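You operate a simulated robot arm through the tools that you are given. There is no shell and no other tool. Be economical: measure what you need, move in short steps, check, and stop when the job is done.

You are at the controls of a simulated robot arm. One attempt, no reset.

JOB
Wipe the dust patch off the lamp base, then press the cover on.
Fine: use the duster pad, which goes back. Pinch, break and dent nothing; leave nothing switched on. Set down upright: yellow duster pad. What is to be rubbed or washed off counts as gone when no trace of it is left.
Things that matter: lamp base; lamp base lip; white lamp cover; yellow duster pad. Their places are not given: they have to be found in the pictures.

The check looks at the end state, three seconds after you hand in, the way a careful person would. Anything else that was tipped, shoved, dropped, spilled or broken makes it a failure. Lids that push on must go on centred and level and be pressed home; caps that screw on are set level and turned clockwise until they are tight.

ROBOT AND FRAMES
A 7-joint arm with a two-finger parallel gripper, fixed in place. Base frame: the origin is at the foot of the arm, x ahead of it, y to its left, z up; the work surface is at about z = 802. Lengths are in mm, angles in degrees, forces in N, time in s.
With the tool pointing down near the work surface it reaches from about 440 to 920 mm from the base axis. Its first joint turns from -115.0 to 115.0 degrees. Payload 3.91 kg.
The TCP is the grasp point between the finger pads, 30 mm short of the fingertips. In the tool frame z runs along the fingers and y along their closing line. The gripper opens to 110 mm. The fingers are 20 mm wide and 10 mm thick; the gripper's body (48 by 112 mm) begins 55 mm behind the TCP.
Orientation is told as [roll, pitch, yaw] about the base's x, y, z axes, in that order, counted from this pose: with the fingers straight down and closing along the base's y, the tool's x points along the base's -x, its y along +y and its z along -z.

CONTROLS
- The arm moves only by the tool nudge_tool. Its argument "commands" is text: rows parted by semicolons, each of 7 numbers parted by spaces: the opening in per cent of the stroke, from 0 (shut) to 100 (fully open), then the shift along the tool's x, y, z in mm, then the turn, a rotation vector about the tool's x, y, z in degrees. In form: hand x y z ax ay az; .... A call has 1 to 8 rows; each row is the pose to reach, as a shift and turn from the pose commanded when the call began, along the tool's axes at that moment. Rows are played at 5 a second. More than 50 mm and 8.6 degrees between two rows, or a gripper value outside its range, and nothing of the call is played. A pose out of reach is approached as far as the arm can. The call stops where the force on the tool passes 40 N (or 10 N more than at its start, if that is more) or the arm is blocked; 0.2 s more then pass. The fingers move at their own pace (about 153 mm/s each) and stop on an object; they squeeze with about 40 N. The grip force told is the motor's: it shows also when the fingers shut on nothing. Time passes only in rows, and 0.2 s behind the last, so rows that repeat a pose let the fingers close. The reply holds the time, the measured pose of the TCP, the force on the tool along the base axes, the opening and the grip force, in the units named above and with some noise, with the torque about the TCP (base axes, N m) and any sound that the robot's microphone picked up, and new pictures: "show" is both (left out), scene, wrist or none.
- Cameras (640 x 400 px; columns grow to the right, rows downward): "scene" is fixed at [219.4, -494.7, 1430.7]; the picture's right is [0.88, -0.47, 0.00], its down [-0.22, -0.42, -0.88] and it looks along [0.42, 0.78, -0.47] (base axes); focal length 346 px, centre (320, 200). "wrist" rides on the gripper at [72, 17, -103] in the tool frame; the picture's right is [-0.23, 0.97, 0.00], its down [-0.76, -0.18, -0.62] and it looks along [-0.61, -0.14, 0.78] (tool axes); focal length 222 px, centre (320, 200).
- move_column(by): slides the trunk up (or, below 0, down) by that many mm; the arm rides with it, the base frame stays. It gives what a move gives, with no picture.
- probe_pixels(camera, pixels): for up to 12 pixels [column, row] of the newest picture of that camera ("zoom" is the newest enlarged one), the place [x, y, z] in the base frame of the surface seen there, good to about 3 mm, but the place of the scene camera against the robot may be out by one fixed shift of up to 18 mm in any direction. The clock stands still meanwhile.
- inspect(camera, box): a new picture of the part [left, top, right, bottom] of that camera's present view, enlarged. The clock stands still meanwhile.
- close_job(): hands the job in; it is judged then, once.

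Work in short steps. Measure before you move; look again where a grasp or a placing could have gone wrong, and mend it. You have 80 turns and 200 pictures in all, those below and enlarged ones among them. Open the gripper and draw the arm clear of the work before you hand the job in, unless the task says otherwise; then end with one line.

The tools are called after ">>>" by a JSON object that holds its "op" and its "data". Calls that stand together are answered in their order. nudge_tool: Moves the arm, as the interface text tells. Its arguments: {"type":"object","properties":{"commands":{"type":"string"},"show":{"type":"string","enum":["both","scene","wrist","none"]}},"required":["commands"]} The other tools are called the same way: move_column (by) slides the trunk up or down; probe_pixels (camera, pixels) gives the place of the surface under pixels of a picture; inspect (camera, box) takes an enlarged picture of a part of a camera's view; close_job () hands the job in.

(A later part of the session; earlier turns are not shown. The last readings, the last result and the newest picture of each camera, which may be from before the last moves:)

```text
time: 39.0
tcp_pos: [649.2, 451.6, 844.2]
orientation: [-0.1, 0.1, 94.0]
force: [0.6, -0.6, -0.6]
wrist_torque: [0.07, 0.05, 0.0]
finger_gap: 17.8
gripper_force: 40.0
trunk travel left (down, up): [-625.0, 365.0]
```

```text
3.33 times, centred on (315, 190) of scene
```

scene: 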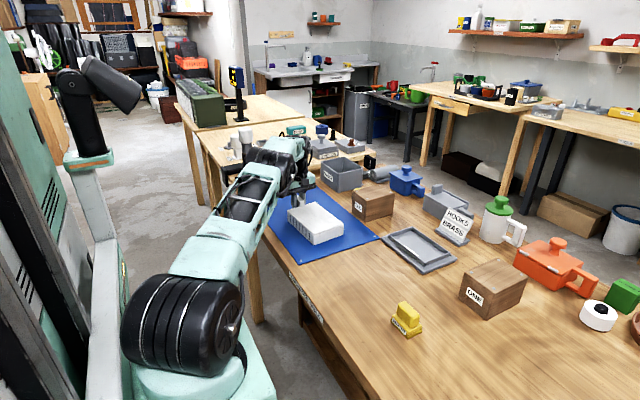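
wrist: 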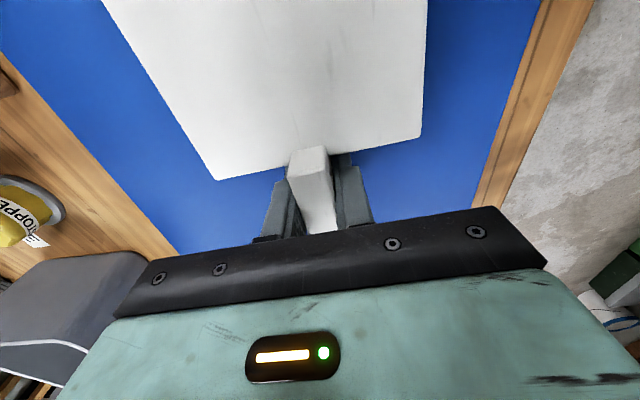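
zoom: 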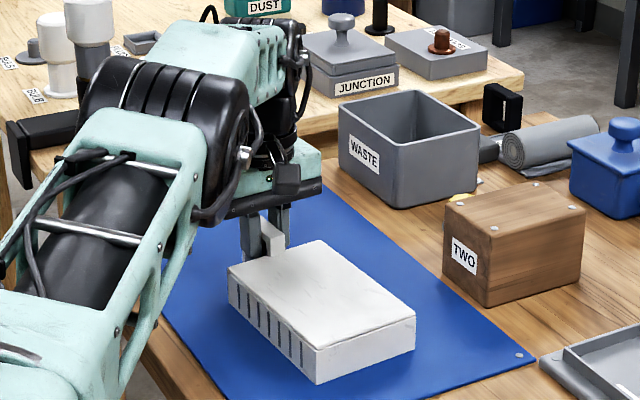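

Gripped at 17.8 mm, no stray forces. Lift 50 mm and check for sag.

>>> {"op": "nudge_tool", "data": {"commands": "5 0 0 -5 0 0 0; 5 0 0 -15 0 0 0; 5 0 0 -30 0 0 0; 5 0 0 -50 0 0 0; 5 0 0 -50 0 0 0; 5 0 0 -50 0 0 0", "show": "wrist"}}

>>> {"op": "inspect", "data": {"camera": "scene", "box": [265, 130, 365, 250]}}

>>> {"op": "probe_pixels", "data": {"camera": "wrist", "pixels": [[217, 176], [417, 134], [150, 75], [423, 20], [200, 60], [300, 30], [300, 120], [385, 60], [350, 100], [125, 30]]}}

```text
time: 40.4
tcp_pos: [648.7, 453.0, 895.1]
orientation: [-0.1, -0.1, 94.0]
force: [-0.1, -0.2, -1.7]
wrist_torque: [0.08, 0.01, -0.03]
finger_gap: 17.5
gripper_force: 39.8
trunk travel left (down, up): [-625.0, 365.0]
```

wrist: 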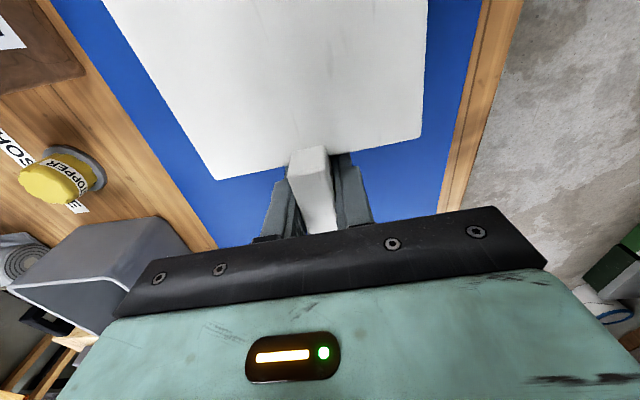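

```text
3.33 times, centred on (315, 190) of scene
```

zoom: 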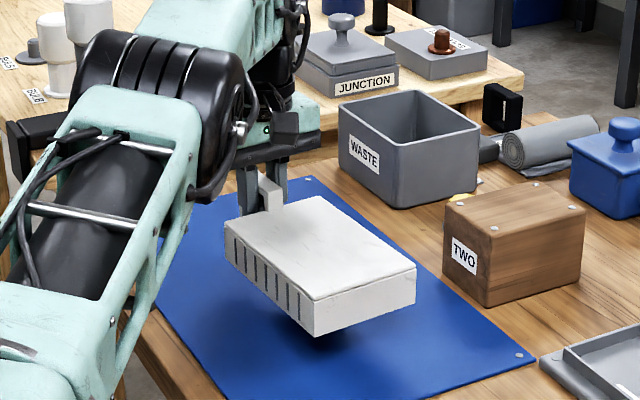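

```text
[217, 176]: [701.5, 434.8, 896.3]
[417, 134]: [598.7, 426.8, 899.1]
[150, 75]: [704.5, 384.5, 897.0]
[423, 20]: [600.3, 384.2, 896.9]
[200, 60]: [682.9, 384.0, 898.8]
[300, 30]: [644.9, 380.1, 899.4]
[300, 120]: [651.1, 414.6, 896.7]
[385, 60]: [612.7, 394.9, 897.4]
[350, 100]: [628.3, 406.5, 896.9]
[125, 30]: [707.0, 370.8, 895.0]
```

Level, no sag, light. Measure the cover's length from the scene zoom.

>>> {"op": "probe_pixels", "data": {"camera": "zoom", "pixels": [[228, 226], [322, 199], [412, 268], [315, 299], [315, 332], [413, 300], [228, 250], [270, 264], [365, 284], [370, 235]]}}

```text
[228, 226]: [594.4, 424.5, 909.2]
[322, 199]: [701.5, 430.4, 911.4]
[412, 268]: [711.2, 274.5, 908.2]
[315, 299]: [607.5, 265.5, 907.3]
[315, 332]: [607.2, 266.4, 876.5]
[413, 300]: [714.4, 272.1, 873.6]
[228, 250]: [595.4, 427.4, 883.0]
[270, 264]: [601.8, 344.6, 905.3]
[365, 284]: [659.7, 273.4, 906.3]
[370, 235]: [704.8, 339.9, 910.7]
```

Cover ≈162×103, lip ≈155×96 → about 3.5 mm wall per side. Cover centre is ~103.5 mm from TCP along −y. Carry it up, then in −y along x≈649, straightening yaw to ~90.5.

>>> {"op": "nudge_tool", "data": {"commands": "5 0 0 -35 0 0 0; 5 20 1 -65 0 0 0; 5 65 4.5 -65 0 0 0.5; 5 110 7.5 -65 0 0 1; 5 155 10.7 -65 0 0 2; 5 200 13.9 -65 0 0 3; 5 246.4 17.2 -65 0 0 3.5; 5 246.4 17.2 -65 0 0 3.5", "show": "scene"}}

```text
time: 42.1
tcp_pos: [648.2, 204.5, 959.4]
orientation: [-0.1, 0.0, 90.5]
force: [-0.1, -0.1, -1.4]
wrist_torque: [0.08, 0.0, 0.0]
finger_gap: 17.7
gripper_force: 39.8
trunk travel left (down, up): [-625.0, 365.0]
```

scene: 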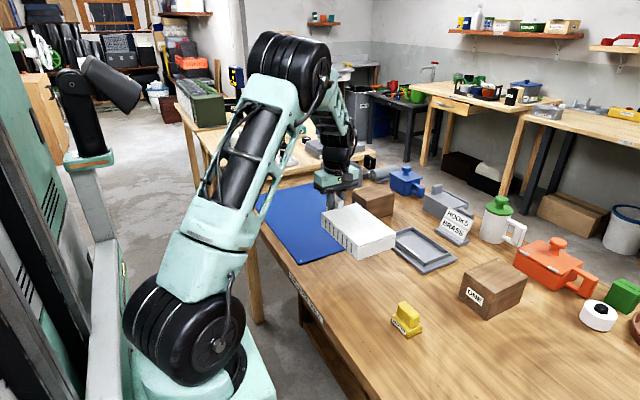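

Before covering it, refine the base's place and yaw with more probes on its lip and flange.

>>> {"op": "inspect", "data": {"camera": "scene", "box": [390, 220, 460, 276]}}

```text
7.14 times, centred on (425, 248) of scene
```

zoom: 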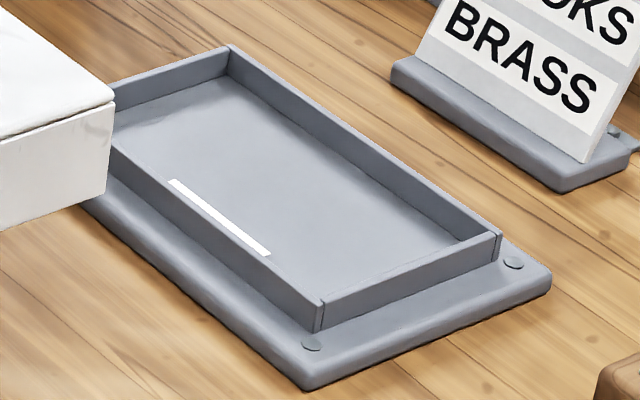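

>>> {"op": "probe_pixels", "data": {"camera": "zoom", "pixels": [[150, 192], [200, 228], [250, 266], [300, 303], [350, 304], [410, 283], [470, 260], [290, 101], [350, 143], [400, 178], [450, 213], [200, 76]]}}

>>> {"op": "probe_pixels", "data": {"camera": "zoom", "pixels": [[140, 184], [175, 210], [225, 247], [275, 284], [335, 308], [380, 293], [440, 271], [320, 122], [375, 160], [425, 196], [150, 95], [310, 372]]}}

```text
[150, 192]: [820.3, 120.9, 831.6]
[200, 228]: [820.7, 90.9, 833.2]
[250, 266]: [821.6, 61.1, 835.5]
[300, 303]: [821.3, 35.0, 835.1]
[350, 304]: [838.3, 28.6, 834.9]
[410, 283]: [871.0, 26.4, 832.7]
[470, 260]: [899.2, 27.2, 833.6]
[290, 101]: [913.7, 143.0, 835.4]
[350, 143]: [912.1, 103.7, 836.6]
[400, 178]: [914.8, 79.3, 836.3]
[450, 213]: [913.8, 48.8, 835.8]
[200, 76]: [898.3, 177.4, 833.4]
```

```text
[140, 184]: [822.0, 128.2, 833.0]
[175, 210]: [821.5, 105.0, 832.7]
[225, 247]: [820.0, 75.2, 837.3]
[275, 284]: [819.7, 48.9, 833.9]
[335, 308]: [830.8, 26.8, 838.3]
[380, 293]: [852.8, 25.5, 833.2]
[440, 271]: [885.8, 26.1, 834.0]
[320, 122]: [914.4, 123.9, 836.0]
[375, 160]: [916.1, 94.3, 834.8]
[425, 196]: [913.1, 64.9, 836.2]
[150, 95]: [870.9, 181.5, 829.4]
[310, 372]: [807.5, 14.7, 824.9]
```

Lip (scene frame): outer x 820.9–916.5, y 26.8–182, centre (868.7,104.4), yaw ≈0. Move the cover over the base, still high.

>>> {"op": "nudge_tool", "data": {"commands": "5 0 -45 0 0 0 0.5; 5 0 -90 0 0 0 0.5; 5 0 -135 0 0 0 0.5; 5 0 -180 10 0 0 0.5; 5 0 -220 30 0 0 0.5; 5 0 -220 50 0 0 0.5; 5 0 -220 50 0 0 0.5", "show": "both"}}

>>> {"op": "inspect", "data": {"camera": "scene", "box": [370, 180, 470, 280]}}

```text
time: 43.8
tcp_pos: [863.2, 206.0, 908.5]
orientation: [-0.1, 0.1, 90.0]
force: [0.6, 0.3, -1.6]
wrist_torque: [0.06, 0.04, 0.01]
finger_gap: 17.5
gripper_force: 40.0
out of reach, approached as far as the arm can: row 5, 6, 7
trunk travel left (down, up): [-625.0, 365.0]
```

scene: 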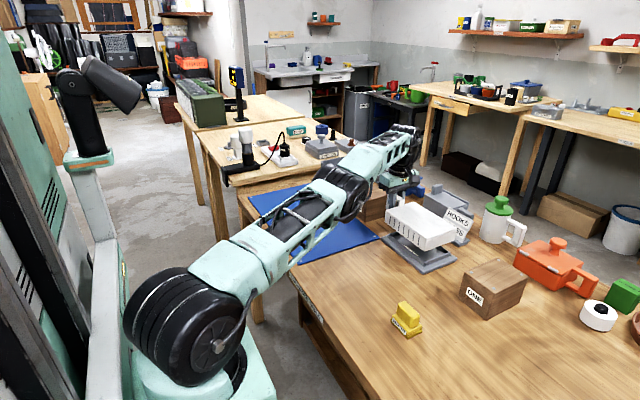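
wrist: 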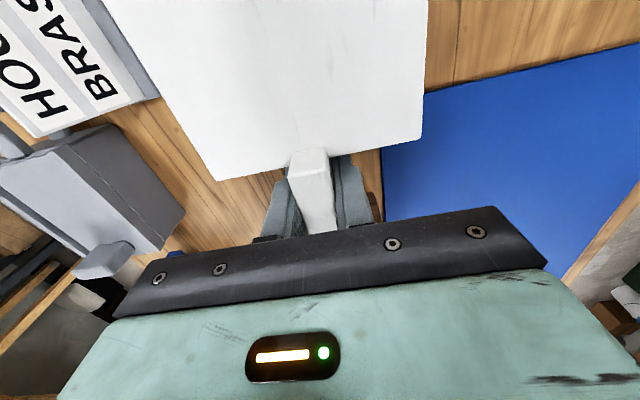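

```text
4.00 times, centred on (420, 230) of scene
```

zoom: 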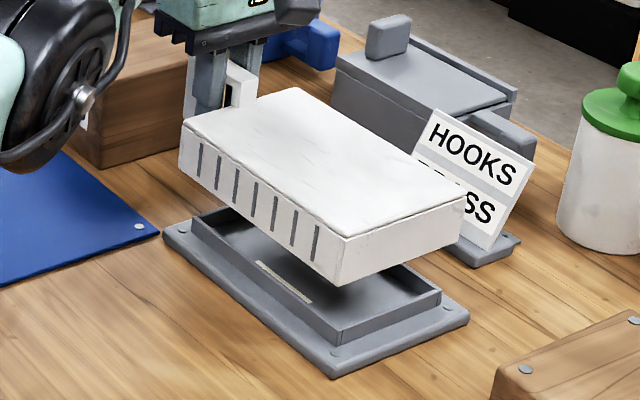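

Reach is limited at x 863 here. Lower the trunk another 100 mm (tool raised first) and retry.

>>> {"op": "nudge_tool", "data": {"commands": "5 0 10 -30 0 0 0; 5 0 20 -60 0 0 0; 5 0 20 -100 0 0 0", "show": "none"}}

>>> {"op": "move_column", "data": {"by": -100}}

>>> {"op": "nudge_tool", "data": {"commands": "5 0 -10 0 0 0 0; 5 0 -20 0 0 0 0; 5 0 -25 0 0 0 0; 5 0 -25 0 0 0 0", "show": "none"}}

```text
time: 44.5
tcp_pos: [842.9, 206.4, 1007.0]
orientation: [0.1, 0.0, 90.0]
force: [1.0, -0.1, -1.7]
wrist_torque: [0.1, -0.03, 0.03]
finger_gap: 17.8
gripper_force: 40.0
trunk travel left (down, up): [-625.0, 365.0]
```

```text
time: 45.9
tcp_pos: [843.3, 207.0, 909.0]
orientation: [-0.1, -0.1, 90.0]
force: [0.3, 0.5, -1.8]
wrist_torque: [0.07, -0.04, -0.05]
finger_gap: 17.5
gripper_force: 40.1
trunk travel left (down, up): [-525.0, 465.0]
```

```text
time: 46.9
tcp_pos: [850.2, 196.2, 906.4]
orientation: [-0.1, 0.0, 90.0]
force: [0.6, -0.8, -2.2]
wrist_torque: [0.13, -0.02, -0.01]
finger_gap: 17.6
gripper_force: 40.9
out of reach, approached as far as the arm can: row 1, 2, 3, 4
trunk travel left (down, up): [-525.0, 465.0]
```

Worse, so the trunk should go up instead. Pull back in −x slightly, raise the trunk 200 mm, and come down again.

>>> {"op": "nudge_tool", "data": {"commands": "5 0 10 0 0 0 0; 5 -10 20 0 0 0 0", "show": "none"}}

>>> {"op": "move_column", "data": {"by": 200}}

>>> {"op": "nudge_tool", "data": {"commands": "5 0 -10 40 0 0 0; 5 0 -20 80 0 0 0; 5 0 -30 120 0 0 0; 5 0 -37 160 0 0 0; 5 0 -37 195 0 0 0; 5 0 -37 195 0 0 0", "show": "none"}}

```text
time: 47.5
tcp_pos: [829.1, 205.8, 906.9]
orientation: [-0.1, 0.1, 90.0]
force: [-0.3, -0.6, -0.9]
wrist_torque: [0.07, -0.02, 0.0]
finger_gap: 17.7
gripper_force: 39.9
trunk travel left (down, up): [-525.0, 465.0]
```

```text
time: 49.6
tcp_pos: [829.6, 205.7, 1105.4]
orientation: [-0.2, -0.1, 90.1]
force: [0.1, -1.1, -1.1]
wrist_torque: [0.1, -0.03, 0.0]
finger_gap: 17.6
gripper_force: 40.2
trunk travel left (down, up): [-725.0, 265.0]
```

```text
time: 51.0
tcp_pos: [865.4, 206.1, 908.7]
orientation: [-0.1, -0.1, 90.0]
force: [-0.6, -0.2, -1.3]
wrist_torque: [0.08, 0.0, -0.01]
finger_gap: 17.9
gripper_force: 39.9
trunk travel left (down, up): [-725.0, 265.0]
```

Reachable now. Nudge to x≈868.5, lower to z≈893 (cover bottom ≈852, 27 mm above lip), and compare cover with lip in the scene camera.

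>>> {"op": "nudge_tool", "data": {"commands": "5 0 -3 8 0 0 0; 5 0 -3 16 0 0 0; 5 0 -3 16 0 0 0", "show": "scene"}}

>>> {"op": "inspect", "data": {"camera": "scene", "box": [385, 195, 465, 280]}}

```text
time: 51.9
tcp_pos: [865.8, 202.4, 895.4]
orientation: [-0.1, 0.1, 90.0]
force: [-0.4, -0.5, -0.7]
wrist_torque: [0.09, -0.01, 0.0]
finger_gap: 17.4
gripper_force: 40.3
out of reach, approached as far as the arm can: row 1, 2, 3
trunk travel left (down, up): [-725.0, 265.0]
```

scene: 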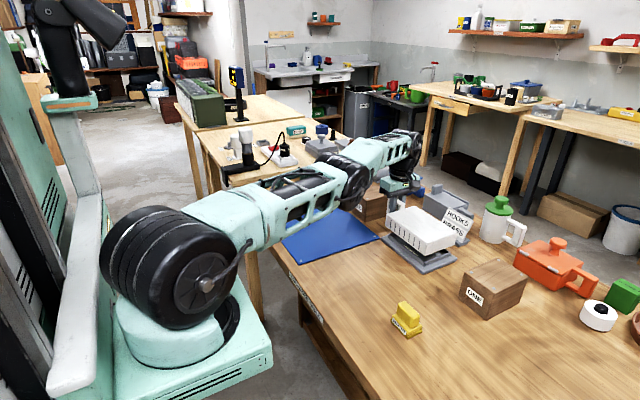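

```text
4.71 times, centred on (425, 238) of scene
```

zoom: 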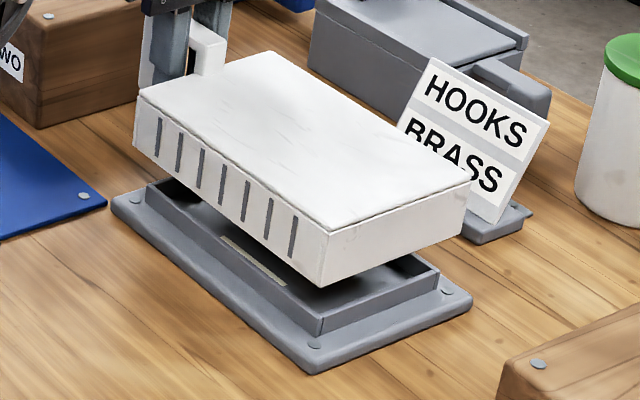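

Slightly short of reach. Check heights of shoulder and wrist to choose the best trunk height.

>>> {"op": "probe_pixels", "data": {"camera": "scene", "pixels": [[205, 285], [355, 185], [413, 150], [405, 165], [402, 185], [280, 215], [265, 235]]}}

```text
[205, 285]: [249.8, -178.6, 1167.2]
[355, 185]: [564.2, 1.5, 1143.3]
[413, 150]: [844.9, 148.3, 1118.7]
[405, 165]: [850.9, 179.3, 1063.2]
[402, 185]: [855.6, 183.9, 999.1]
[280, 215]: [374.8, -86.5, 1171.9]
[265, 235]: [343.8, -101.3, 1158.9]
```

>>> {"op": "probe_pixels", "data": {"camera": "zoom", "pixels": [[148, 140], [190, 165], [235, 200], [280, 230], [310, 255], [345, 255], [380, 245], [420, 230], [455, 215], [260, 280], [220, 250], [400, 300]]}}

>>> {"op": "probe_pixels", "data": {"camera": "zoom", "pixels": [[168, 150], [212, 185], [257, 215], [300, 245], [335, 270], [360, 265], [400, 240], [440, 210], [270, 55], [370, 120], [465, 182], [160, 205]]}}

```text
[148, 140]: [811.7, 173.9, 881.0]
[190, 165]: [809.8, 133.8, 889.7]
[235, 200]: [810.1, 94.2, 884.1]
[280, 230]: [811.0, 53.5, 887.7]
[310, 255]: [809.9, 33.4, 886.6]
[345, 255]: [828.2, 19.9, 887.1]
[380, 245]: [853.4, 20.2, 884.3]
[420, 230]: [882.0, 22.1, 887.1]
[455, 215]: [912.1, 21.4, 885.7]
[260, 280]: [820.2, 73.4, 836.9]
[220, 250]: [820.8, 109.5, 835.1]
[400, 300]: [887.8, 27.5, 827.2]
```

```text
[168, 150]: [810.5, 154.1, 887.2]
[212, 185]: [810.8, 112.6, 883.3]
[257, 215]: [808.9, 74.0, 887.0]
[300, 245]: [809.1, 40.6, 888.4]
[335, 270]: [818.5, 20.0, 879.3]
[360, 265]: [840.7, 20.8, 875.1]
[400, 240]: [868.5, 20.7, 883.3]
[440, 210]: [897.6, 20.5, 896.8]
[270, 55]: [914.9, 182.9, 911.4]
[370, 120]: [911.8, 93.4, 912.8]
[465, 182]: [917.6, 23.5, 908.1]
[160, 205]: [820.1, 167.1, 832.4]
```

Differential measure: cover −x face at 810.2 vs lip 820.9 (want gap ≈4.2), −y face 20.7 vs 26.8 (want ≈3.4) → needs +6.5 in x, +2.7 in y, beyond reach with a vertical tool. I'll set the cover down on the free wood nearer the robot and regrip the handle with the tool tilted ~20° so the wrist comes closer.

>>> {"op": "nudge_tool", "data": {"commands": "5 0 40 -20 0 0 0; 5 0 80 -20 0 0 0; 5 0 125 -20 0 0 0; 5 0 170 -15 0 0 0; 5 0 175 20 0 0 0; 5 0 175 20 0 0 0", "show": "both"}}

```text
time: 52.9
tcp_pos: [827.4, 264.0, 903.0]
orientation: [-0.4, 1.2, 89.4]
force: [-2.3, -13.8, 1.0]
wrist_torque: [-0.08, 0.03, 0.14]
finger_gap: 17.9
gripper_force: 39.9
out of reach, approached as far as the arm can: row 1, 2, 3, 4, 5
trunk travel left (down, up): [-725.0, 265.0]
stopped in row 5: the force on the tool passed its limit at 48 N (the readings are from after the stop); the commanded pose is now the measured one
```

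scene: 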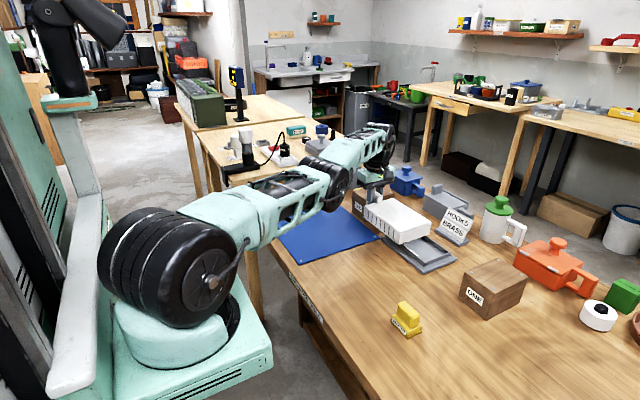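
wrist: 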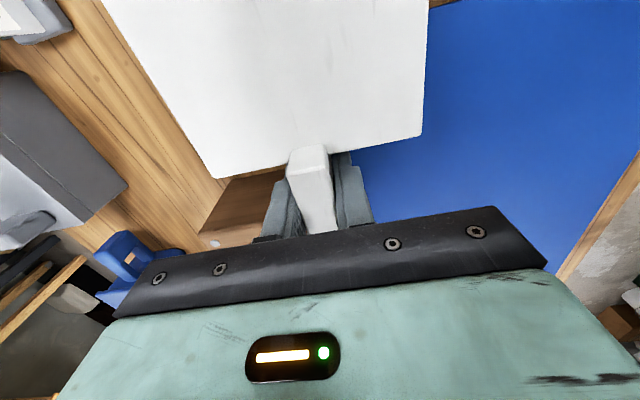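

The arm drifted in +y and touched box TWO. Back off in −y gently, then rise by the trunk.

>>> {"op": "nudge_tool", "data": {"commands": "5 8 0 -5 0 0 0", "show": "none"}}

>>> {"op": "move_column", "data": {"by": 80}}

>>> {"op": "inspect", "data": {"camera": "scene", "box": [330, 140, 470, 280]}}

```text
time: 53.3
tcp_pos: [829.9, 263.2, 909.5]
orientation: [-0.3, 1.0, 89.5]
force: [-0.2, 0.0, -1.6]
wrist_torque: [0.08, 0.08, -0.02]
finger_gap: 17.5
gripper_force: 39.9
out of reach, approached as far as the arm can: row 1
trunk travel left (down, up): [-725.0, 265.0]
```

```text
time: 54.4
tcp_pos: [830.1, 262.6, 988.3]
orientation: [-0.2, 1.1, 89.5]
force: [-0.5, -0.1, -0.8]
wrist_torque: [0.09, -0.01, -0.01]
finger_gap: 17.7
gripper_force: 40.0
trunk travel left (down, up): [-805.0, 185.0]
```

```text
2.86 times, centred on (400, 210) of scene
```

zoom: 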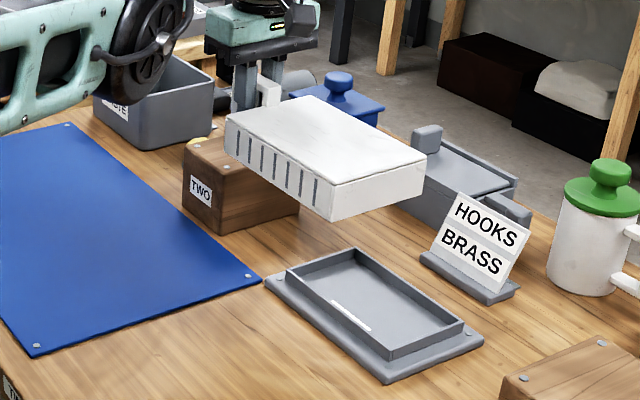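

Cover is still held; box TWO looks essentially in place (will verify). Move back in −x and −y with small steps, watching.

>>> {"op": "nudge_tool", "data": {"commands": "5 10 20 0 0 0 0; 5 20 40 0 0 0 0", "show": "none"}}

```text
time: 55.0
tcp_pos: [829.5, 260.9, 989.3]
orientation: [-0.2, 1.1, 89.5]
force: [0.1, 0.2, -2.4]
wrist_torque: [0.11, 0.02, 0.03]
finger_gap: 17.5
gripper_force: 40.1
out of reach, approached as far as the arm can: row 1, 2
trunk travel left (down, up): [-805.0, 185.0]
```

>>> {"op": "nudge_tool", "data": {"commands": "5 0 0 0 0 0 4; 5 0 0 0 0 0 8", "show": "none"}}

>>> {"op": "nudge_tool", "data": {"commands": "5 0 15 0 0 0 0; 5 0 30 0 0 0 0", "show": "none"}}

>>> {"op": "nudge_tool", "data": {"commands": "5 0 0 -15 0 0 0; 5 0 0 -30 0 0 0", "show": "scene"}}

```text
time: 55.6
tcp_pos: [829.4, 262.5, 990.2]
orientation: [-0.4, 1.1, 81.5]
force: [-0.3, -0.4, -1.4]
wrist_torque: [0.09, 0.02, 0.0]
finger_gap: 17.7
gripper_force: 40.0
trunk travel left (down, up): [-805.0, 185.0]
```

```text
time: 56.2
tcp_pos: [817.2, 278.3, 988.4]
orientation: [-0.1, 1.1, 81.5]
force: [0.3, 0.2, -1.0]
wrist_torque: [0.1, 0.01, 0.02]
finger_gap: 17.6
gripper_force: 40.4
out of reach, approached as far as the arm can: row 1, 2
trunk travel left (down, up): [-805.0, 185.0]
```

```text
time: 56.8
tcp_pos: [817.6, 280.0, 1018.7]
orientation: [-0.4, 1.2, 81.5]
force: [-0.1, 1.2, -1.1]
wrist_torque: [0.11, -0.03, 0.0]
finger_gap: 17.7
gripper_force: 39.7
trunk travel left (down, up): [-805.0, 185.0]
```

scene: 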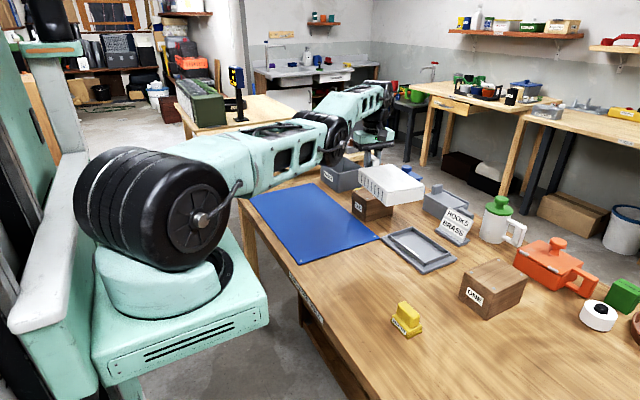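

The elbow is straight (singular): only a circle move results. Raising worked, so try combining up and inward in small steps.

>>> {"op": "nudge_tool", "data": {"commands": "5 0 0 -20 0 0 0; 5 2 10 -40 0 0 0; 5 5 20 -60 0 0 0; 5 8 30 -60 0 0 0", "show": "none"}}

```text
time: 57.8
tcp_pos: [807.0, 290.9, 1080.6]
orientation: [-0.3, 1.2, 81.5]
force: [0.2, -0.2, -1.4]
wrist_torque: [0.07, -0.04, 0.02]
finger_gap: 17.9
gripper_force: 39.9
out of reach, approached as far as the arm can: row 2, 3, 4
trunk travel left (down, up): [-805.0, 185.0]
```

>>> {"op": "nudge_tool", "data": {"commands": "5 21 39 -10 0 0 0; 5 42 78 -20 0 0 0; 5 63 117 -30 0 0 0; 5 84 156 -30 0 0 0", "show": "scene"}}

```text
time: 58.8
tcp_pos: [762.7, 336.4, 1136.6]
orientation: [-0.3, 1.0, 81.5]
force: [0.5, 1.0, -1.9]
wrist_torque: [0.06, 0.02, 0.0]
finger_gap: 17.6
gripper_force: 40.1
out of reach, approached as far as the arm can: row 1, 2, 3, 4
trunk travel left (down, up): [-805.0, 185.0]
```

scene: 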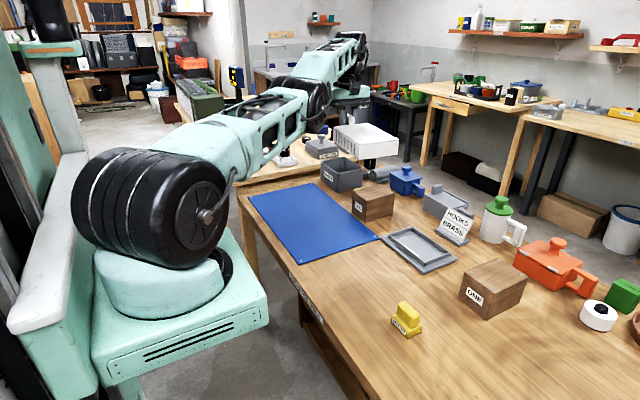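

The arm seems to have gone just past straight at the elbow. Try going outward to full stretch, then inward in small steps.

>>> {"op": "nudge_tool", "data": {"commands": "5 -3 -4 0 0 0 0; 5 -5 -8 0 0 0 0; 5 -11 -17 0 0 0 0; 5 -16 -25 0 0 0 0", "show": "none"}}

>>> {"op": "nudge_tool", "data": {"commands": "5 2 2 -2 0 0 0; 5 3 5 -4 0 0 0; 5 5 8 -6 0 0 0; 5 8 12 -8 0 0 0; 5 11 17 -10 0 0 0; 5 14 21 -12 0 0 0; 5 16 25 -14 0 0 0; 5 19 30 -16 0 0 0", "show": "none"}}

```text
time: 59.8
tcp_pos: [772.5, 333.2, 1131.8]
orientation: [-0.4, 1.1, 81.6]
force: [-0.2, -0.2, -0.9]
wrist_torque: [0.09, -0.04, -0.01]
finger_gap: 17.8
gripper_force: 40.1
out of reach, approached as far as the arm can: row 2, 3, 4
trunk travel left (down, up): [-805.0, 185.0]
```

```text
time: 61.6
tcp_pos: [762.2, 336.0, 1149.9]
orientation: [-0.3, 1.1, 81.5]
force: [0.4, -0.6, -2.1]
wrist_torque: [0.12, 0.0, -0.01]
finger_gap: 17.6
gripper_force: 40.1
out of reach, approached as far as the arm can: row 3, 4, 5, 6, 7, 8
trunk travel left (down, up): [-805.0, 185.0]
```

There are ~8 mm of free play: wrong elbow branch. Stretch fully out, then one big inward step (which is what flipped it before).

>>> {"op": "nudge_tool", "data": {"commands": "5 -6 -9 5 0 0 0; 5 -14 -20 10 0 0 0; 5 -22 -32 10 0 0 0; 5 4 9 0 0 0 0; 5 30 50 -5 0 0 0", "show": "none"}}

```text
time: 62.8
tcp_pos: [748.3, 347.4, 1166.4]
orientation: [-0.3, 1.1, 81.5]
force: [-0.1, -0.3, -1.4]
wrist_torque: [0.12, -0.01, -0.02]
finger_gap: 17.7
gripper_force: 40.2
out of reach, approached as far as the arm can: row 1, 2, 3, 4, 5
trunk travel left (down, up): [-805.0, 185.0]
```

>>> {"op": "nudge_tool", "data": {"commands": "5 -24 -37 -9.5 0 0 0; 5 -48 -73 -19 0 0 0; 5 -72 -110 -28 0 0 0; 5 -97 -147 -38 0 0 0", "show": "none"}}

>>> {"op": "nudge_tool", "data": {"commands": "5 2 2 0.5 0 0 0; 5 3 5 1 0 0 0; 5 5 8 2 0 0 0; 5 8 12 3 0 0 0; 5 11 16 4 0 0 0; 5 13 20 5 0 0 0; 5 16 24 6 0 0 0", "show": "none"}}

```text
time: 63.8
tcp_pos: [767.8, 327.5, 1172.7]
orientation: [-0.4, 1.1, 81.5]
force: [-1.2, 0.0, -2.1]
wrist_torque: [0.11, -0.02, -0.01]
finger_gap: 17.8
gripper_force: 39.8
out of reach, approached as far as the arm can: row 1, 2, 3, 4
trunk travel left (down, up): [-805.0, 185.0]
```

```text
time: 65.4
tcp_pos: [738.4, 315.3, 1159.8]
orientation: [-0.5, 1.1, 81.5]
force: [-0.7, -0.4, -1.0]
wrist_torque: [0.08, 0.01, -0.02]
finger_gap: 17.7
gripper_force: 39.6
trunk travel left (down, up): [-805.0, 185.0]
```

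Unstuck. I'll stay away from full stretch. Straighten orientation and go toward (690,206) at z≈1010.

>>> {"op": "nudge_tool", "data": {"commands": "5 23 6 30 -0.1 -0.2 -1.7; 5 46 12 60 -0.2 -0.4 -3.4; 5 69 18 90 -0.3 -0.7 -5.1; 5 92 25 120 -0.4 -0.9 -6.8; 5 115 31 150 -0.4 -1.1 -8.5; 5 115 31 150 -0.4 -1.1 -8.5", "show": "both"}}

>>> {"op": "inspect", "data": {"camera": "scene", "box": [270, 170, 470, 295]}}

```text
time: 66.8
tcp_pos: [691.1, 205.1, 1013.8]
orientation: [0.1, 0.0, 90.1]
force: [0.9, -0.3, -1.1]
wrist_torque: [0.12, 0.0, -0.01]
finger_gap: 17.8
gripper_force: 39.5
trunk travel left (down, up): [-805.0, 185.0]
```

scene: 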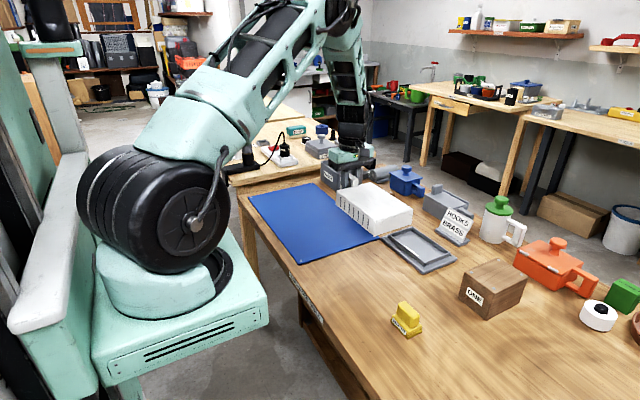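
wrist: 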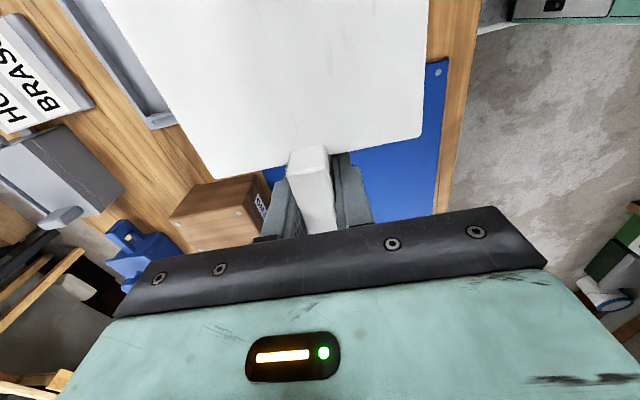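

```text
3.20 times, centred on (370, 232) of scene
```

zoom: 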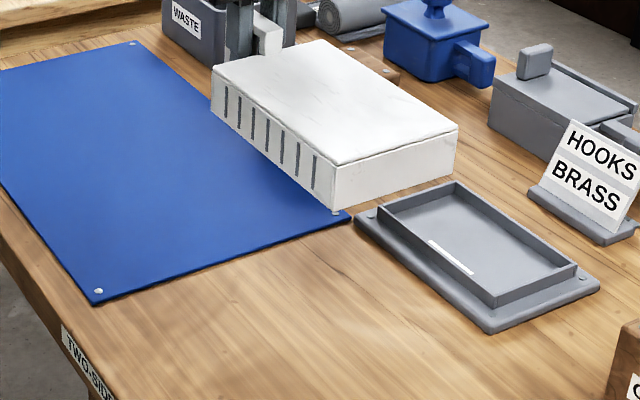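

Cover is unchanged in the grip. Lower by the trunk 130 mm, then set down gently on bare wood.

>>> {"op": "move_column", "data": {"by": -130}}

>>> {"op": "nudge_tool", "data": {"commands": "5 0 0 15 0 0 0; 5 0 0 28 0 0 0; 5 0 0 35 0 0 0; 5 0 0 38 0 0 0; 5 0 0 38 0 0 0", "show": "scene"}}

>>> {"op": "inspect", "data": {"camera": "scene", "box": [300, 170, 460, 290]}}

```text
time: 68.4
tcp_pos: [691.2, 204.8, 883.1]
orientation: [0.0, 0.0, 90.0]
force: [-1.0, -0.3, -1.2]
wrist_torque: [0.07, -0.01, 0.03]
finger_gap: 17.9
gripper_force: 40.2
trunk travel left (down, up): [-675.0, 315.0]
```

```text
time: 69.6
tcp_pos: [691.2, 205.0, 847.0]
orientation: [0.1, 0.1, 90.0]
force: [-0.1, -1.4, -1.6]
wrist_torque: [0.09, -0.04, 0.0]
finger_gap: 17.6
gripper_force: 39.9
trunk travel left (down, up): [-675.0, 315.0]
```

scene: 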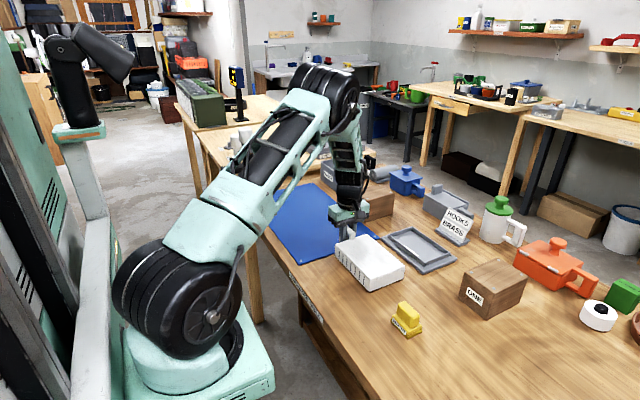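

```text
3.33 times, centred on (380, 230) of scene
```

zoom: 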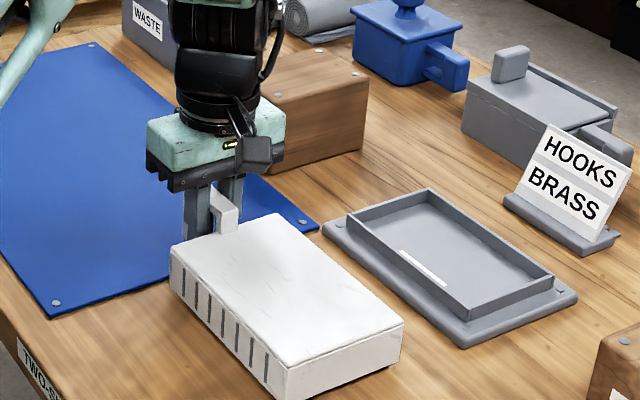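

>>> {"op": "nudge_tool", "data": {"commands": "5 0 0 2 0 0 0; 5 0 0 4 0 0 0; 5 0 0 5.5 0 0 0; 5 0 0 5.5 0 0 0", "show": "none"}}

```text
time: 70.6
tcp_pos: [690.5, 205.2, 841.3]
orientation: [0.1, 0.1, 89.9]
force: [-2.9, -2.1, 4.9]
wrist_torque: [0.2, -0.02, 0.03]
finger_gap: 17.6
gripper_force: 40.0
trunk travel left (down, up): [-675.0, 315.0]
```

Contact (5 N). Release, then tilt the tool −20° about its y in place (wrist toward −y); fingers straddle the handle.

>>> {"op": "nudge_tool", "data": {"commands": "20 0 0 0 0 0 0; 50 0 0 0 0 0 0; 50 0 0 0 0 0 0; 50 0 0 -1 0 -6 0; 50 0 0 -2 0 -12 0; 50 0 0 -2 0 -18 0; 50 0 0 -2 0 -20 0; 50 0 0 -2 0 -20 0", "show": "both"}}

>>> {"op": "inspect", "data": {"camera": "scene", "box": [300, 170, 460, 290]}}

```text
time: 72.4
tcp_pos: [690.0, 204.1, 842.4]
orientation: [0.1, -20.1, 90.0]
force: [0.0, 0.2, 1.3]
wrist_torque: [-0.03, 0.02, 0.01]
finger_gap: 54.9
gripper_force: 0.0
trunk travel left (down, up): [-675.0, 315.0]
```

scene: 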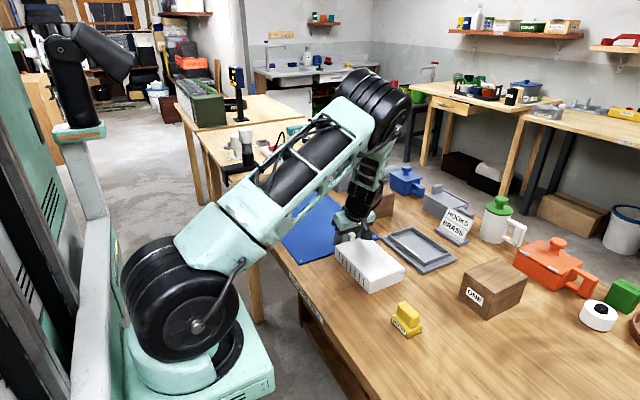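
wrist: 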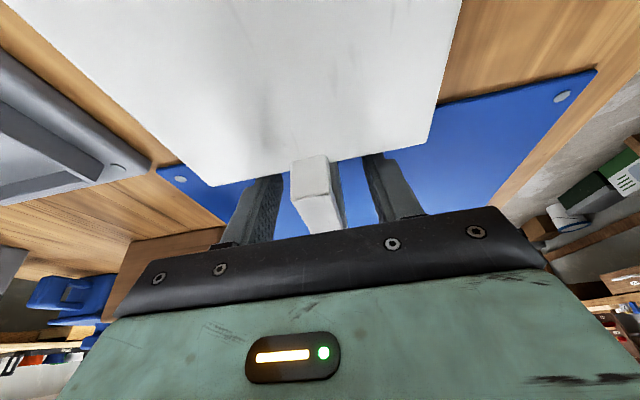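

```text
3.33 times, centred on (380, 230) of scene
```

zoom: 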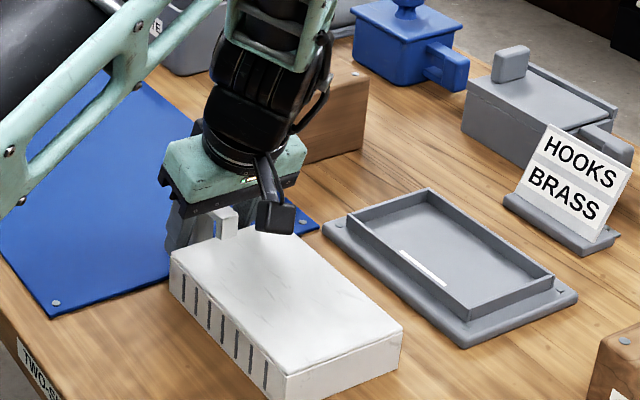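

Tilted with handle between the fingers, camera clear of the cover. Close and lift.

>>> {"op": "nudge_tool", "data": {"commands": "30 0 0 0 0 0 0; 5 0 0 0 0 0 0; 5 0 0 0 0 0 0; 5 0 0 0 0 0 0; 5 0 0 0 0 0 0", "show": "none"}}

>>> {"op": "nudge_tool", "data": {"commands": "5 3.4 0 -9.4 0 0 0; 5 10 0 -28 0 0 0; 5 17 0 -47 0 0 0; 5 17 0 -47 0 0 0", "show": "wrist"}}

>>> {"op": "inspect", "data": {"camera": "scene", "box": [300, 170, 460, 290]}}

```text
time: 73.6
tcp_pos: [691.5, 203.9, 843.4]
orientation: [0.1, -20.0, 90.1]
force: [-0.1, -1.0, -0.1]
wrist_torque: [0.03, -0.01, 0.04]
finger_gap: 21.4
gripper_force: 40.5
trunk travel left (down, up): [-675.0, 315.0]
```

```text
time: 74.6
tcp_pos: [690.7, 172.0, 881.0]
orientation: [0.1, -20.0, 90.0]
force: [0.6, -0.3, -1.1]
wrist_torque: [0.13, -0.02, -0.06]
finger_gap: 21.6
gripper_force: 40.0
trunk travel left (down, up): [-675.0, 315.0]
```

wrist: 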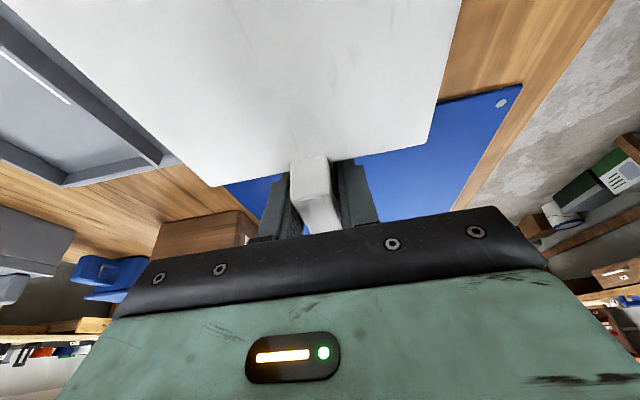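

```text
3.33 times, centred on (380, 230) of scene
```

zoom: 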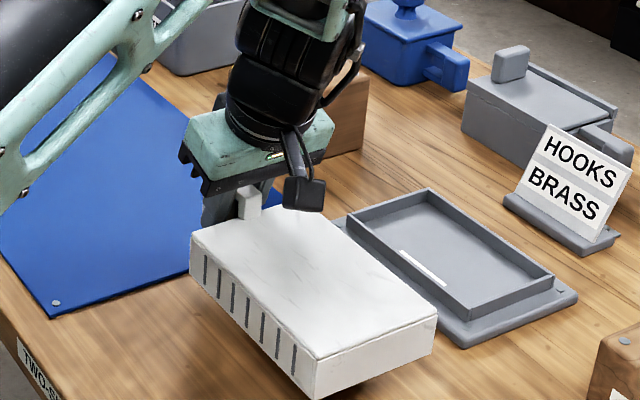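

Lifted (gap 21.5, on the wider post). Check levelness via probes of the top.

>>> {"op": "probe_pixels", "data": {"camera": "zoom", "pixels": [[215, 235], [290, 215], [310, 345], [420, 310], [320, 280], [260, 290], [205, 270], [300, 355], [340, 370], [420, 340], [370, 360], [250, 310]]}}

>>> {"op": "probe_pixels", "data": {"camera": "wrist", "pixels": [[219, 183], [424, 145], [150, 120], [435, 100], [250, 60], [400, 30], [320, 120], [100, 60]]}}

```text
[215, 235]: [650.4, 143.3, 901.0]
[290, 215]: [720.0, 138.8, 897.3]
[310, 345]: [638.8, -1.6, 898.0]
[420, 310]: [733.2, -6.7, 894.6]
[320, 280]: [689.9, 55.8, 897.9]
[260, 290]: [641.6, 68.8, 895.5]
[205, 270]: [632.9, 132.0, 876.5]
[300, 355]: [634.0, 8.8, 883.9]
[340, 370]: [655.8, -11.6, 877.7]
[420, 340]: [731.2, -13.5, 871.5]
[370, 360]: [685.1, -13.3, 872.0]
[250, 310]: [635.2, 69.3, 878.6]
```

```text
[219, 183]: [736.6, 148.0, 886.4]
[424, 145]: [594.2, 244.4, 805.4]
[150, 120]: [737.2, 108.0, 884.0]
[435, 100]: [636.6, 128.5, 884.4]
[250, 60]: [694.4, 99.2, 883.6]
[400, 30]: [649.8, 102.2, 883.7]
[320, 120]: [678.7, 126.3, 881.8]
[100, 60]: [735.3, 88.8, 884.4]
```

Level within ~1°. Needed shift to centre on lip: +182 in x, +36 in y. Move up to x≈863 first.

>>> {"op": "nudge_tool", "data": {"commands": "5 -35.5 0 7.6 0 0 0; 5 -35.5 -45 7.6 0 0 0; 5 -35.5 -90 7.6 0 0 0; 5 -35.5 -130 7.6 0 0 0; 5 -35.5 -160 7.6 0 0 0; 5 -35.5 -172 7.6 0 0 0; 5 -35.5 -172 7.6 0 0 0", "show": "none"}}

```text
time: 76.2
tcp_pos: [862.5, 209.5, 885.4]
orientation: [0.1, -19.9, 90.1]
force: [-0.1, -0.1, -1.2]
wrist_torque: [0.09, -0.01, -0.03]
finger_gap: 21.6
gripper_force: 40.1
trunk travel left (down, up): [-675.0, 315.0]
```

Within reach. Go the last +9 mm in x, −1 in y, and then measure.

>>> {"op": "nudge_tool", "data": {"commands": "5 1 -4 0 0 0 0; 5 1 -9 0 0 0 0; 5 1 -9 0 0 0 0", "show": "both"}}

>>> {"op": "inspect", "data": {"camera": "scene", "box": [385, 195, 465, 280]}}

```text
time: 77.0
tcp_pos: [872.4, 207.1, 884.5]
orientation: [0.0, -20.0, 90.0]
force: [0.6, 0.3, -0.4]
wrist_torque: [0.07, 0.0, -0.01]
finger_gap: 21.3
gripper_force: 39.7
trunk travel left (down, up): [-675.0, 315.0]
```

scene: 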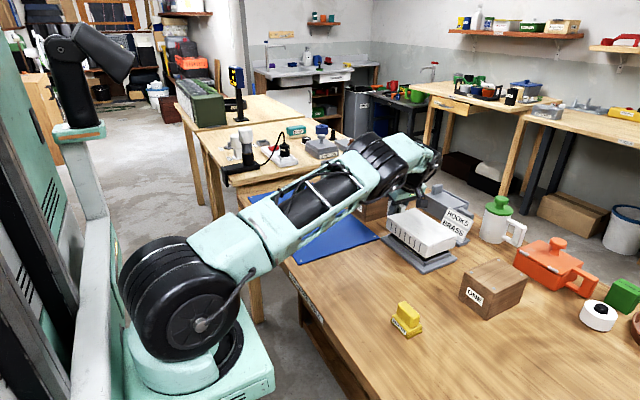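
wrist: 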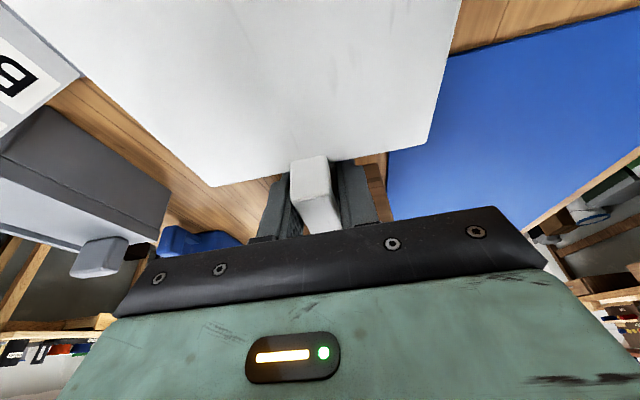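

```text
4.71 times, centred on (425, 238) of scene
```

zoom: 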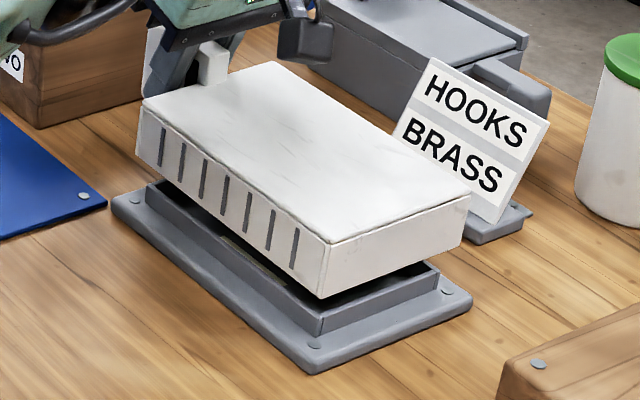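

>>> {"op": "probe_pixels", "data": {"camera": "zoom", "pixels": [[148, 145], [171, 155], [192, 175], [215, 195], [238, 210], [260, 225], [283, 245], [305, 262], [315, 270], [345, 270], [370, 262], [395, 252]]}}

>>> {"op": "probe_pixels", "data": {"camera": "zoom", "pixels": [[420, 243], [445, 230], [335, 275], [160, 200], [190, 225], [220, 252], [250, 275], [280, 298], [305, 315], [350, 315], [390, 300], [425, 285]]}}

>>> {"op": "probe_pixels", "data": {"camera": "wrist", "pixels": [[215, 182], [427, 140], [150, 120], [439, 100], [250, 60], [400, 30], [320, 130], [446, 60]]}}

```text
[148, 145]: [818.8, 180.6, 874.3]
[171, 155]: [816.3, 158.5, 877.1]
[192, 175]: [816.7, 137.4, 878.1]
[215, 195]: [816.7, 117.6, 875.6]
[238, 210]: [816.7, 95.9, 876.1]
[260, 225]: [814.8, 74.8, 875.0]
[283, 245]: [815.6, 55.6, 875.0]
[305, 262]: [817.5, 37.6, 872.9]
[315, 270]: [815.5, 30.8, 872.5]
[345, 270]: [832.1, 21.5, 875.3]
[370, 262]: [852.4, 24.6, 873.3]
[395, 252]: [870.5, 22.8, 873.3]
```

```text
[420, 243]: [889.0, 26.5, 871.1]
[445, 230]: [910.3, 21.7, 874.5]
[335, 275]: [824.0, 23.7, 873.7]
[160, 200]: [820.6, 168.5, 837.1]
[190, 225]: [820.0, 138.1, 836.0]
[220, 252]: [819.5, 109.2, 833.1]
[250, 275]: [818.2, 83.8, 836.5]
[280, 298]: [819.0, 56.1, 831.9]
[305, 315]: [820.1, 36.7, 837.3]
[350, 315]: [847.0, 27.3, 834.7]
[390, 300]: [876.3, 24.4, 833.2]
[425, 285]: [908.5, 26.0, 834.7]
```

```text
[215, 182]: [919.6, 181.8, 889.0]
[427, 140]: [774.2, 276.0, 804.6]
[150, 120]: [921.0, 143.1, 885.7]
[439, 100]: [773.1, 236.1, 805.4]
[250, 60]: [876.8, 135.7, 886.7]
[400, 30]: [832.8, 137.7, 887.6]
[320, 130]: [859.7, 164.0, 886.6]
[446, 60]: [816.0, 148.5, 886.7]
```

Gaps: −x 3.8 (want ~4), −y 2.9 with about the same at +y; yaw matches. Lower straight down in small steps with force check.

>>> {"op": "nudge_tool", "data": {"commands": "5 2.1 0 5.6 0 0 0; 5 4.1 0 11.3 0 0 0; 5 5.5 0 15 0 0 0; 5 6.8 0 18.8 0 0 0; 5 7.9 0 21.6 0 0 0; 5 7.9 0 21.6 0 0 0", "show": "none"}}

>>> {"op": "inspect", "data": {"camera": "scene", "box": [385, 195, 465, 280]}}

```text
time: 78.4
tcp_pos: [871.8, 205.8, 861.8]
orientation: [0.1, -20.0, 90.0]
force: [0.3, -2.5, -1.8]
wrist_torque: [-0.08, -0.06, 0.03]
finger_gap: 21.5
gripper_force: 39.7
trunk travel left (down, up): [-675.0, 315.0]
```

```text
4.71 times, centred on (425, 238) of scene
```

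zoom: 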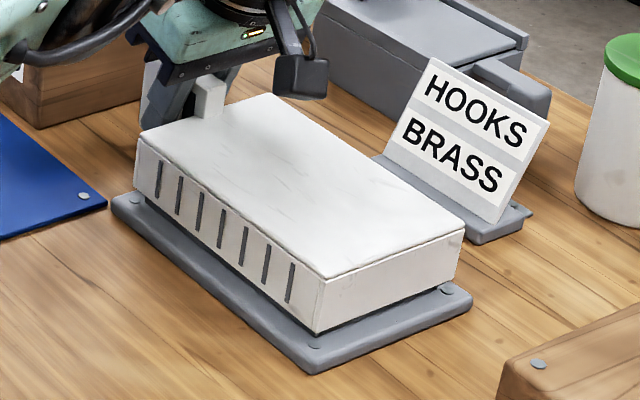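

It slides over the lip with only −2.5 N in y. Continue down.

>>> {"op": "nudge_tool", "data": {"commands": "5 0.7 0 1.9 0 0 0; 5 1.4 0 3.8 0 0 0; 5 2.1 0 5.6 0 0 0; 5 2.7 0 7.5 0 0 0; 5 3.1 0 8.5 0 0 0; 5 3.1 0 8.5 0 0 0", "show": "none"}}

>>> {"op": "inspect", "data": {"camera": "scene", "box": [385, 195, 465, 280]}}

```text
time: 79.8
tcp_pos: [872.1, 207.1, 853.0]
orientation: [0.2, -19.9, 90.0]
force: [-6.7, -9.6, 6.9]
wrist_torque: [-1.12, 0.25, 0.08]
finger_gap: 21.7
gripper_force: 39.9
trunk travel left (down, up): [-675.0, 315.0]
```

```text
4.71 times, centred on (425, 238) of scene
```

zoom: 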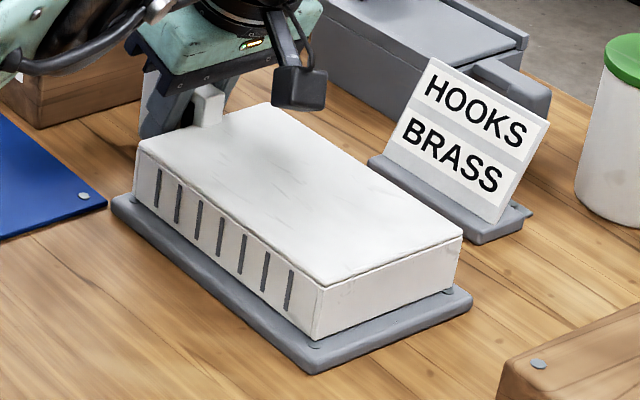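

Cover appears down on the flange. Release, retreat along the tool axis, and untilt.

>>> {"op": "nudge_tool", "data": {"commands": "20 0 0 0 0 0 0; 45 0 0 0 0 0 0; 45 0 0 0 0 0 0; 45 0 0 -20 0 0 0; 45 0 0 -45 0 0 0; 45 0 0 -75 0 0 0; 45 0 10 -110 0 0 0; 45 0 20 -130 0 0 0", "show": "both"}}

>>> {"op": "inspect", "data": {"camera": "scene", "box": [385, 195, 465, 280]}}

```text
time: 81.6
tcp_pos: [853.1, 162.3, 973.1]
orientation: [0.1, -20.0, 90.0]
force: [-0.4, 0.5, -1.3]
wrist_torque: [-0.01, 0.02, 0.03]
finger_gap: 49.5
gripper_force: 0.1
trunk travel left (down, up): [-675.0, 315.0]
```

scene: 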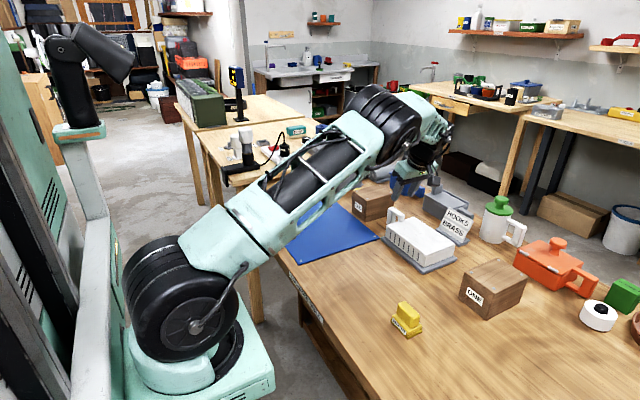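
wrist: 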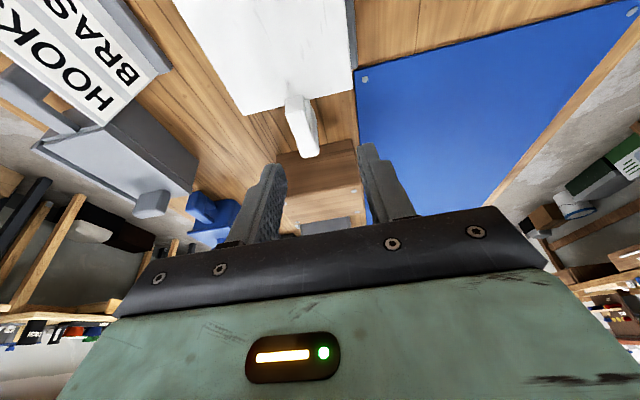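

```text
4.71 times, centred on (425, 238) of scene
```

zoom: 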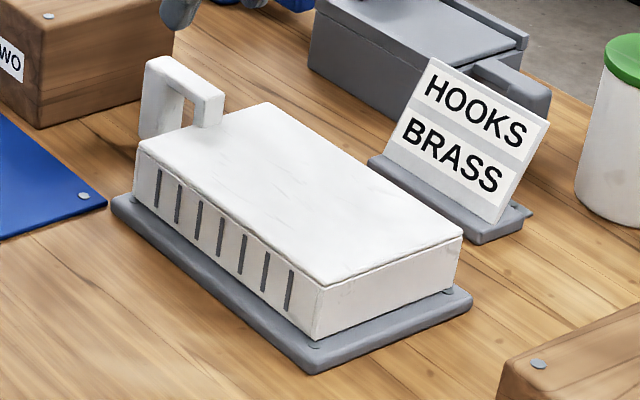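

Cover sits evenly. Close the fingers, straighten the tool, and go above the cover's centre (868,103) to press it home.

>>> {"op": "nudge_tool", "data": {"commands": "20 20 0 0 0 6 0; 0 40 -5 5 0 12 0; 0 60 -10 10 0 18 0; 0 69 -15 17.4 0 20 0; 0 69 -15 17.4 0 20 0", "show": "scene"}}

>>> {"op": "inspect", "data": {"camera": "scene", "box": [340, 150, 500, 290]}}

```text
time: 82.8
tcp_pos: [866.3, 103.6, 934.5]
orientation: [0.0, 0.1, 90.0]
force: [-0.2, 0.5, -0.1]
wrist_torque: [0.01, -0.02, -0.01]
finger_gap: 0.2
gripper_force: 38.2
trunk travel left (down, up): [-675.0, 315.0]
```

scene: 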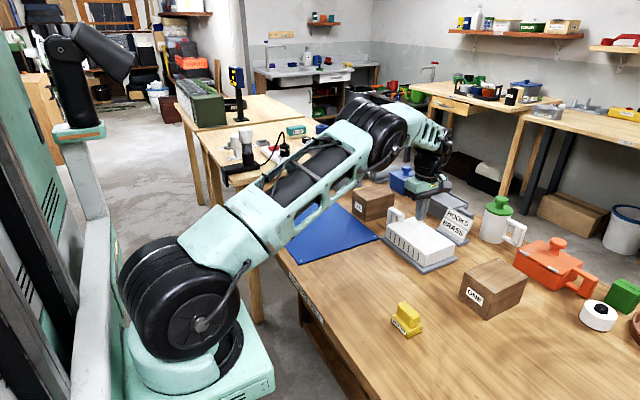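

```text
2.86 times, centred on (420, 220) of scene
```

zoom: 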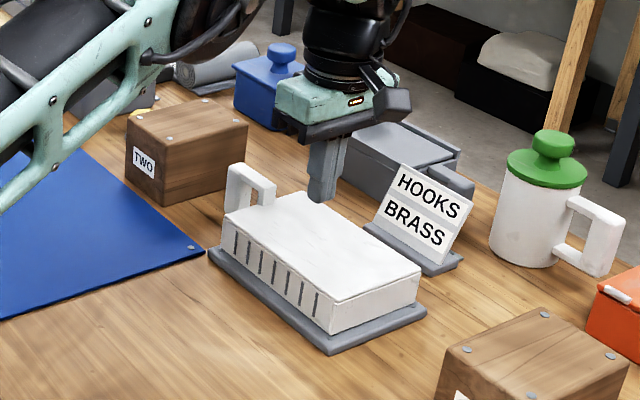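

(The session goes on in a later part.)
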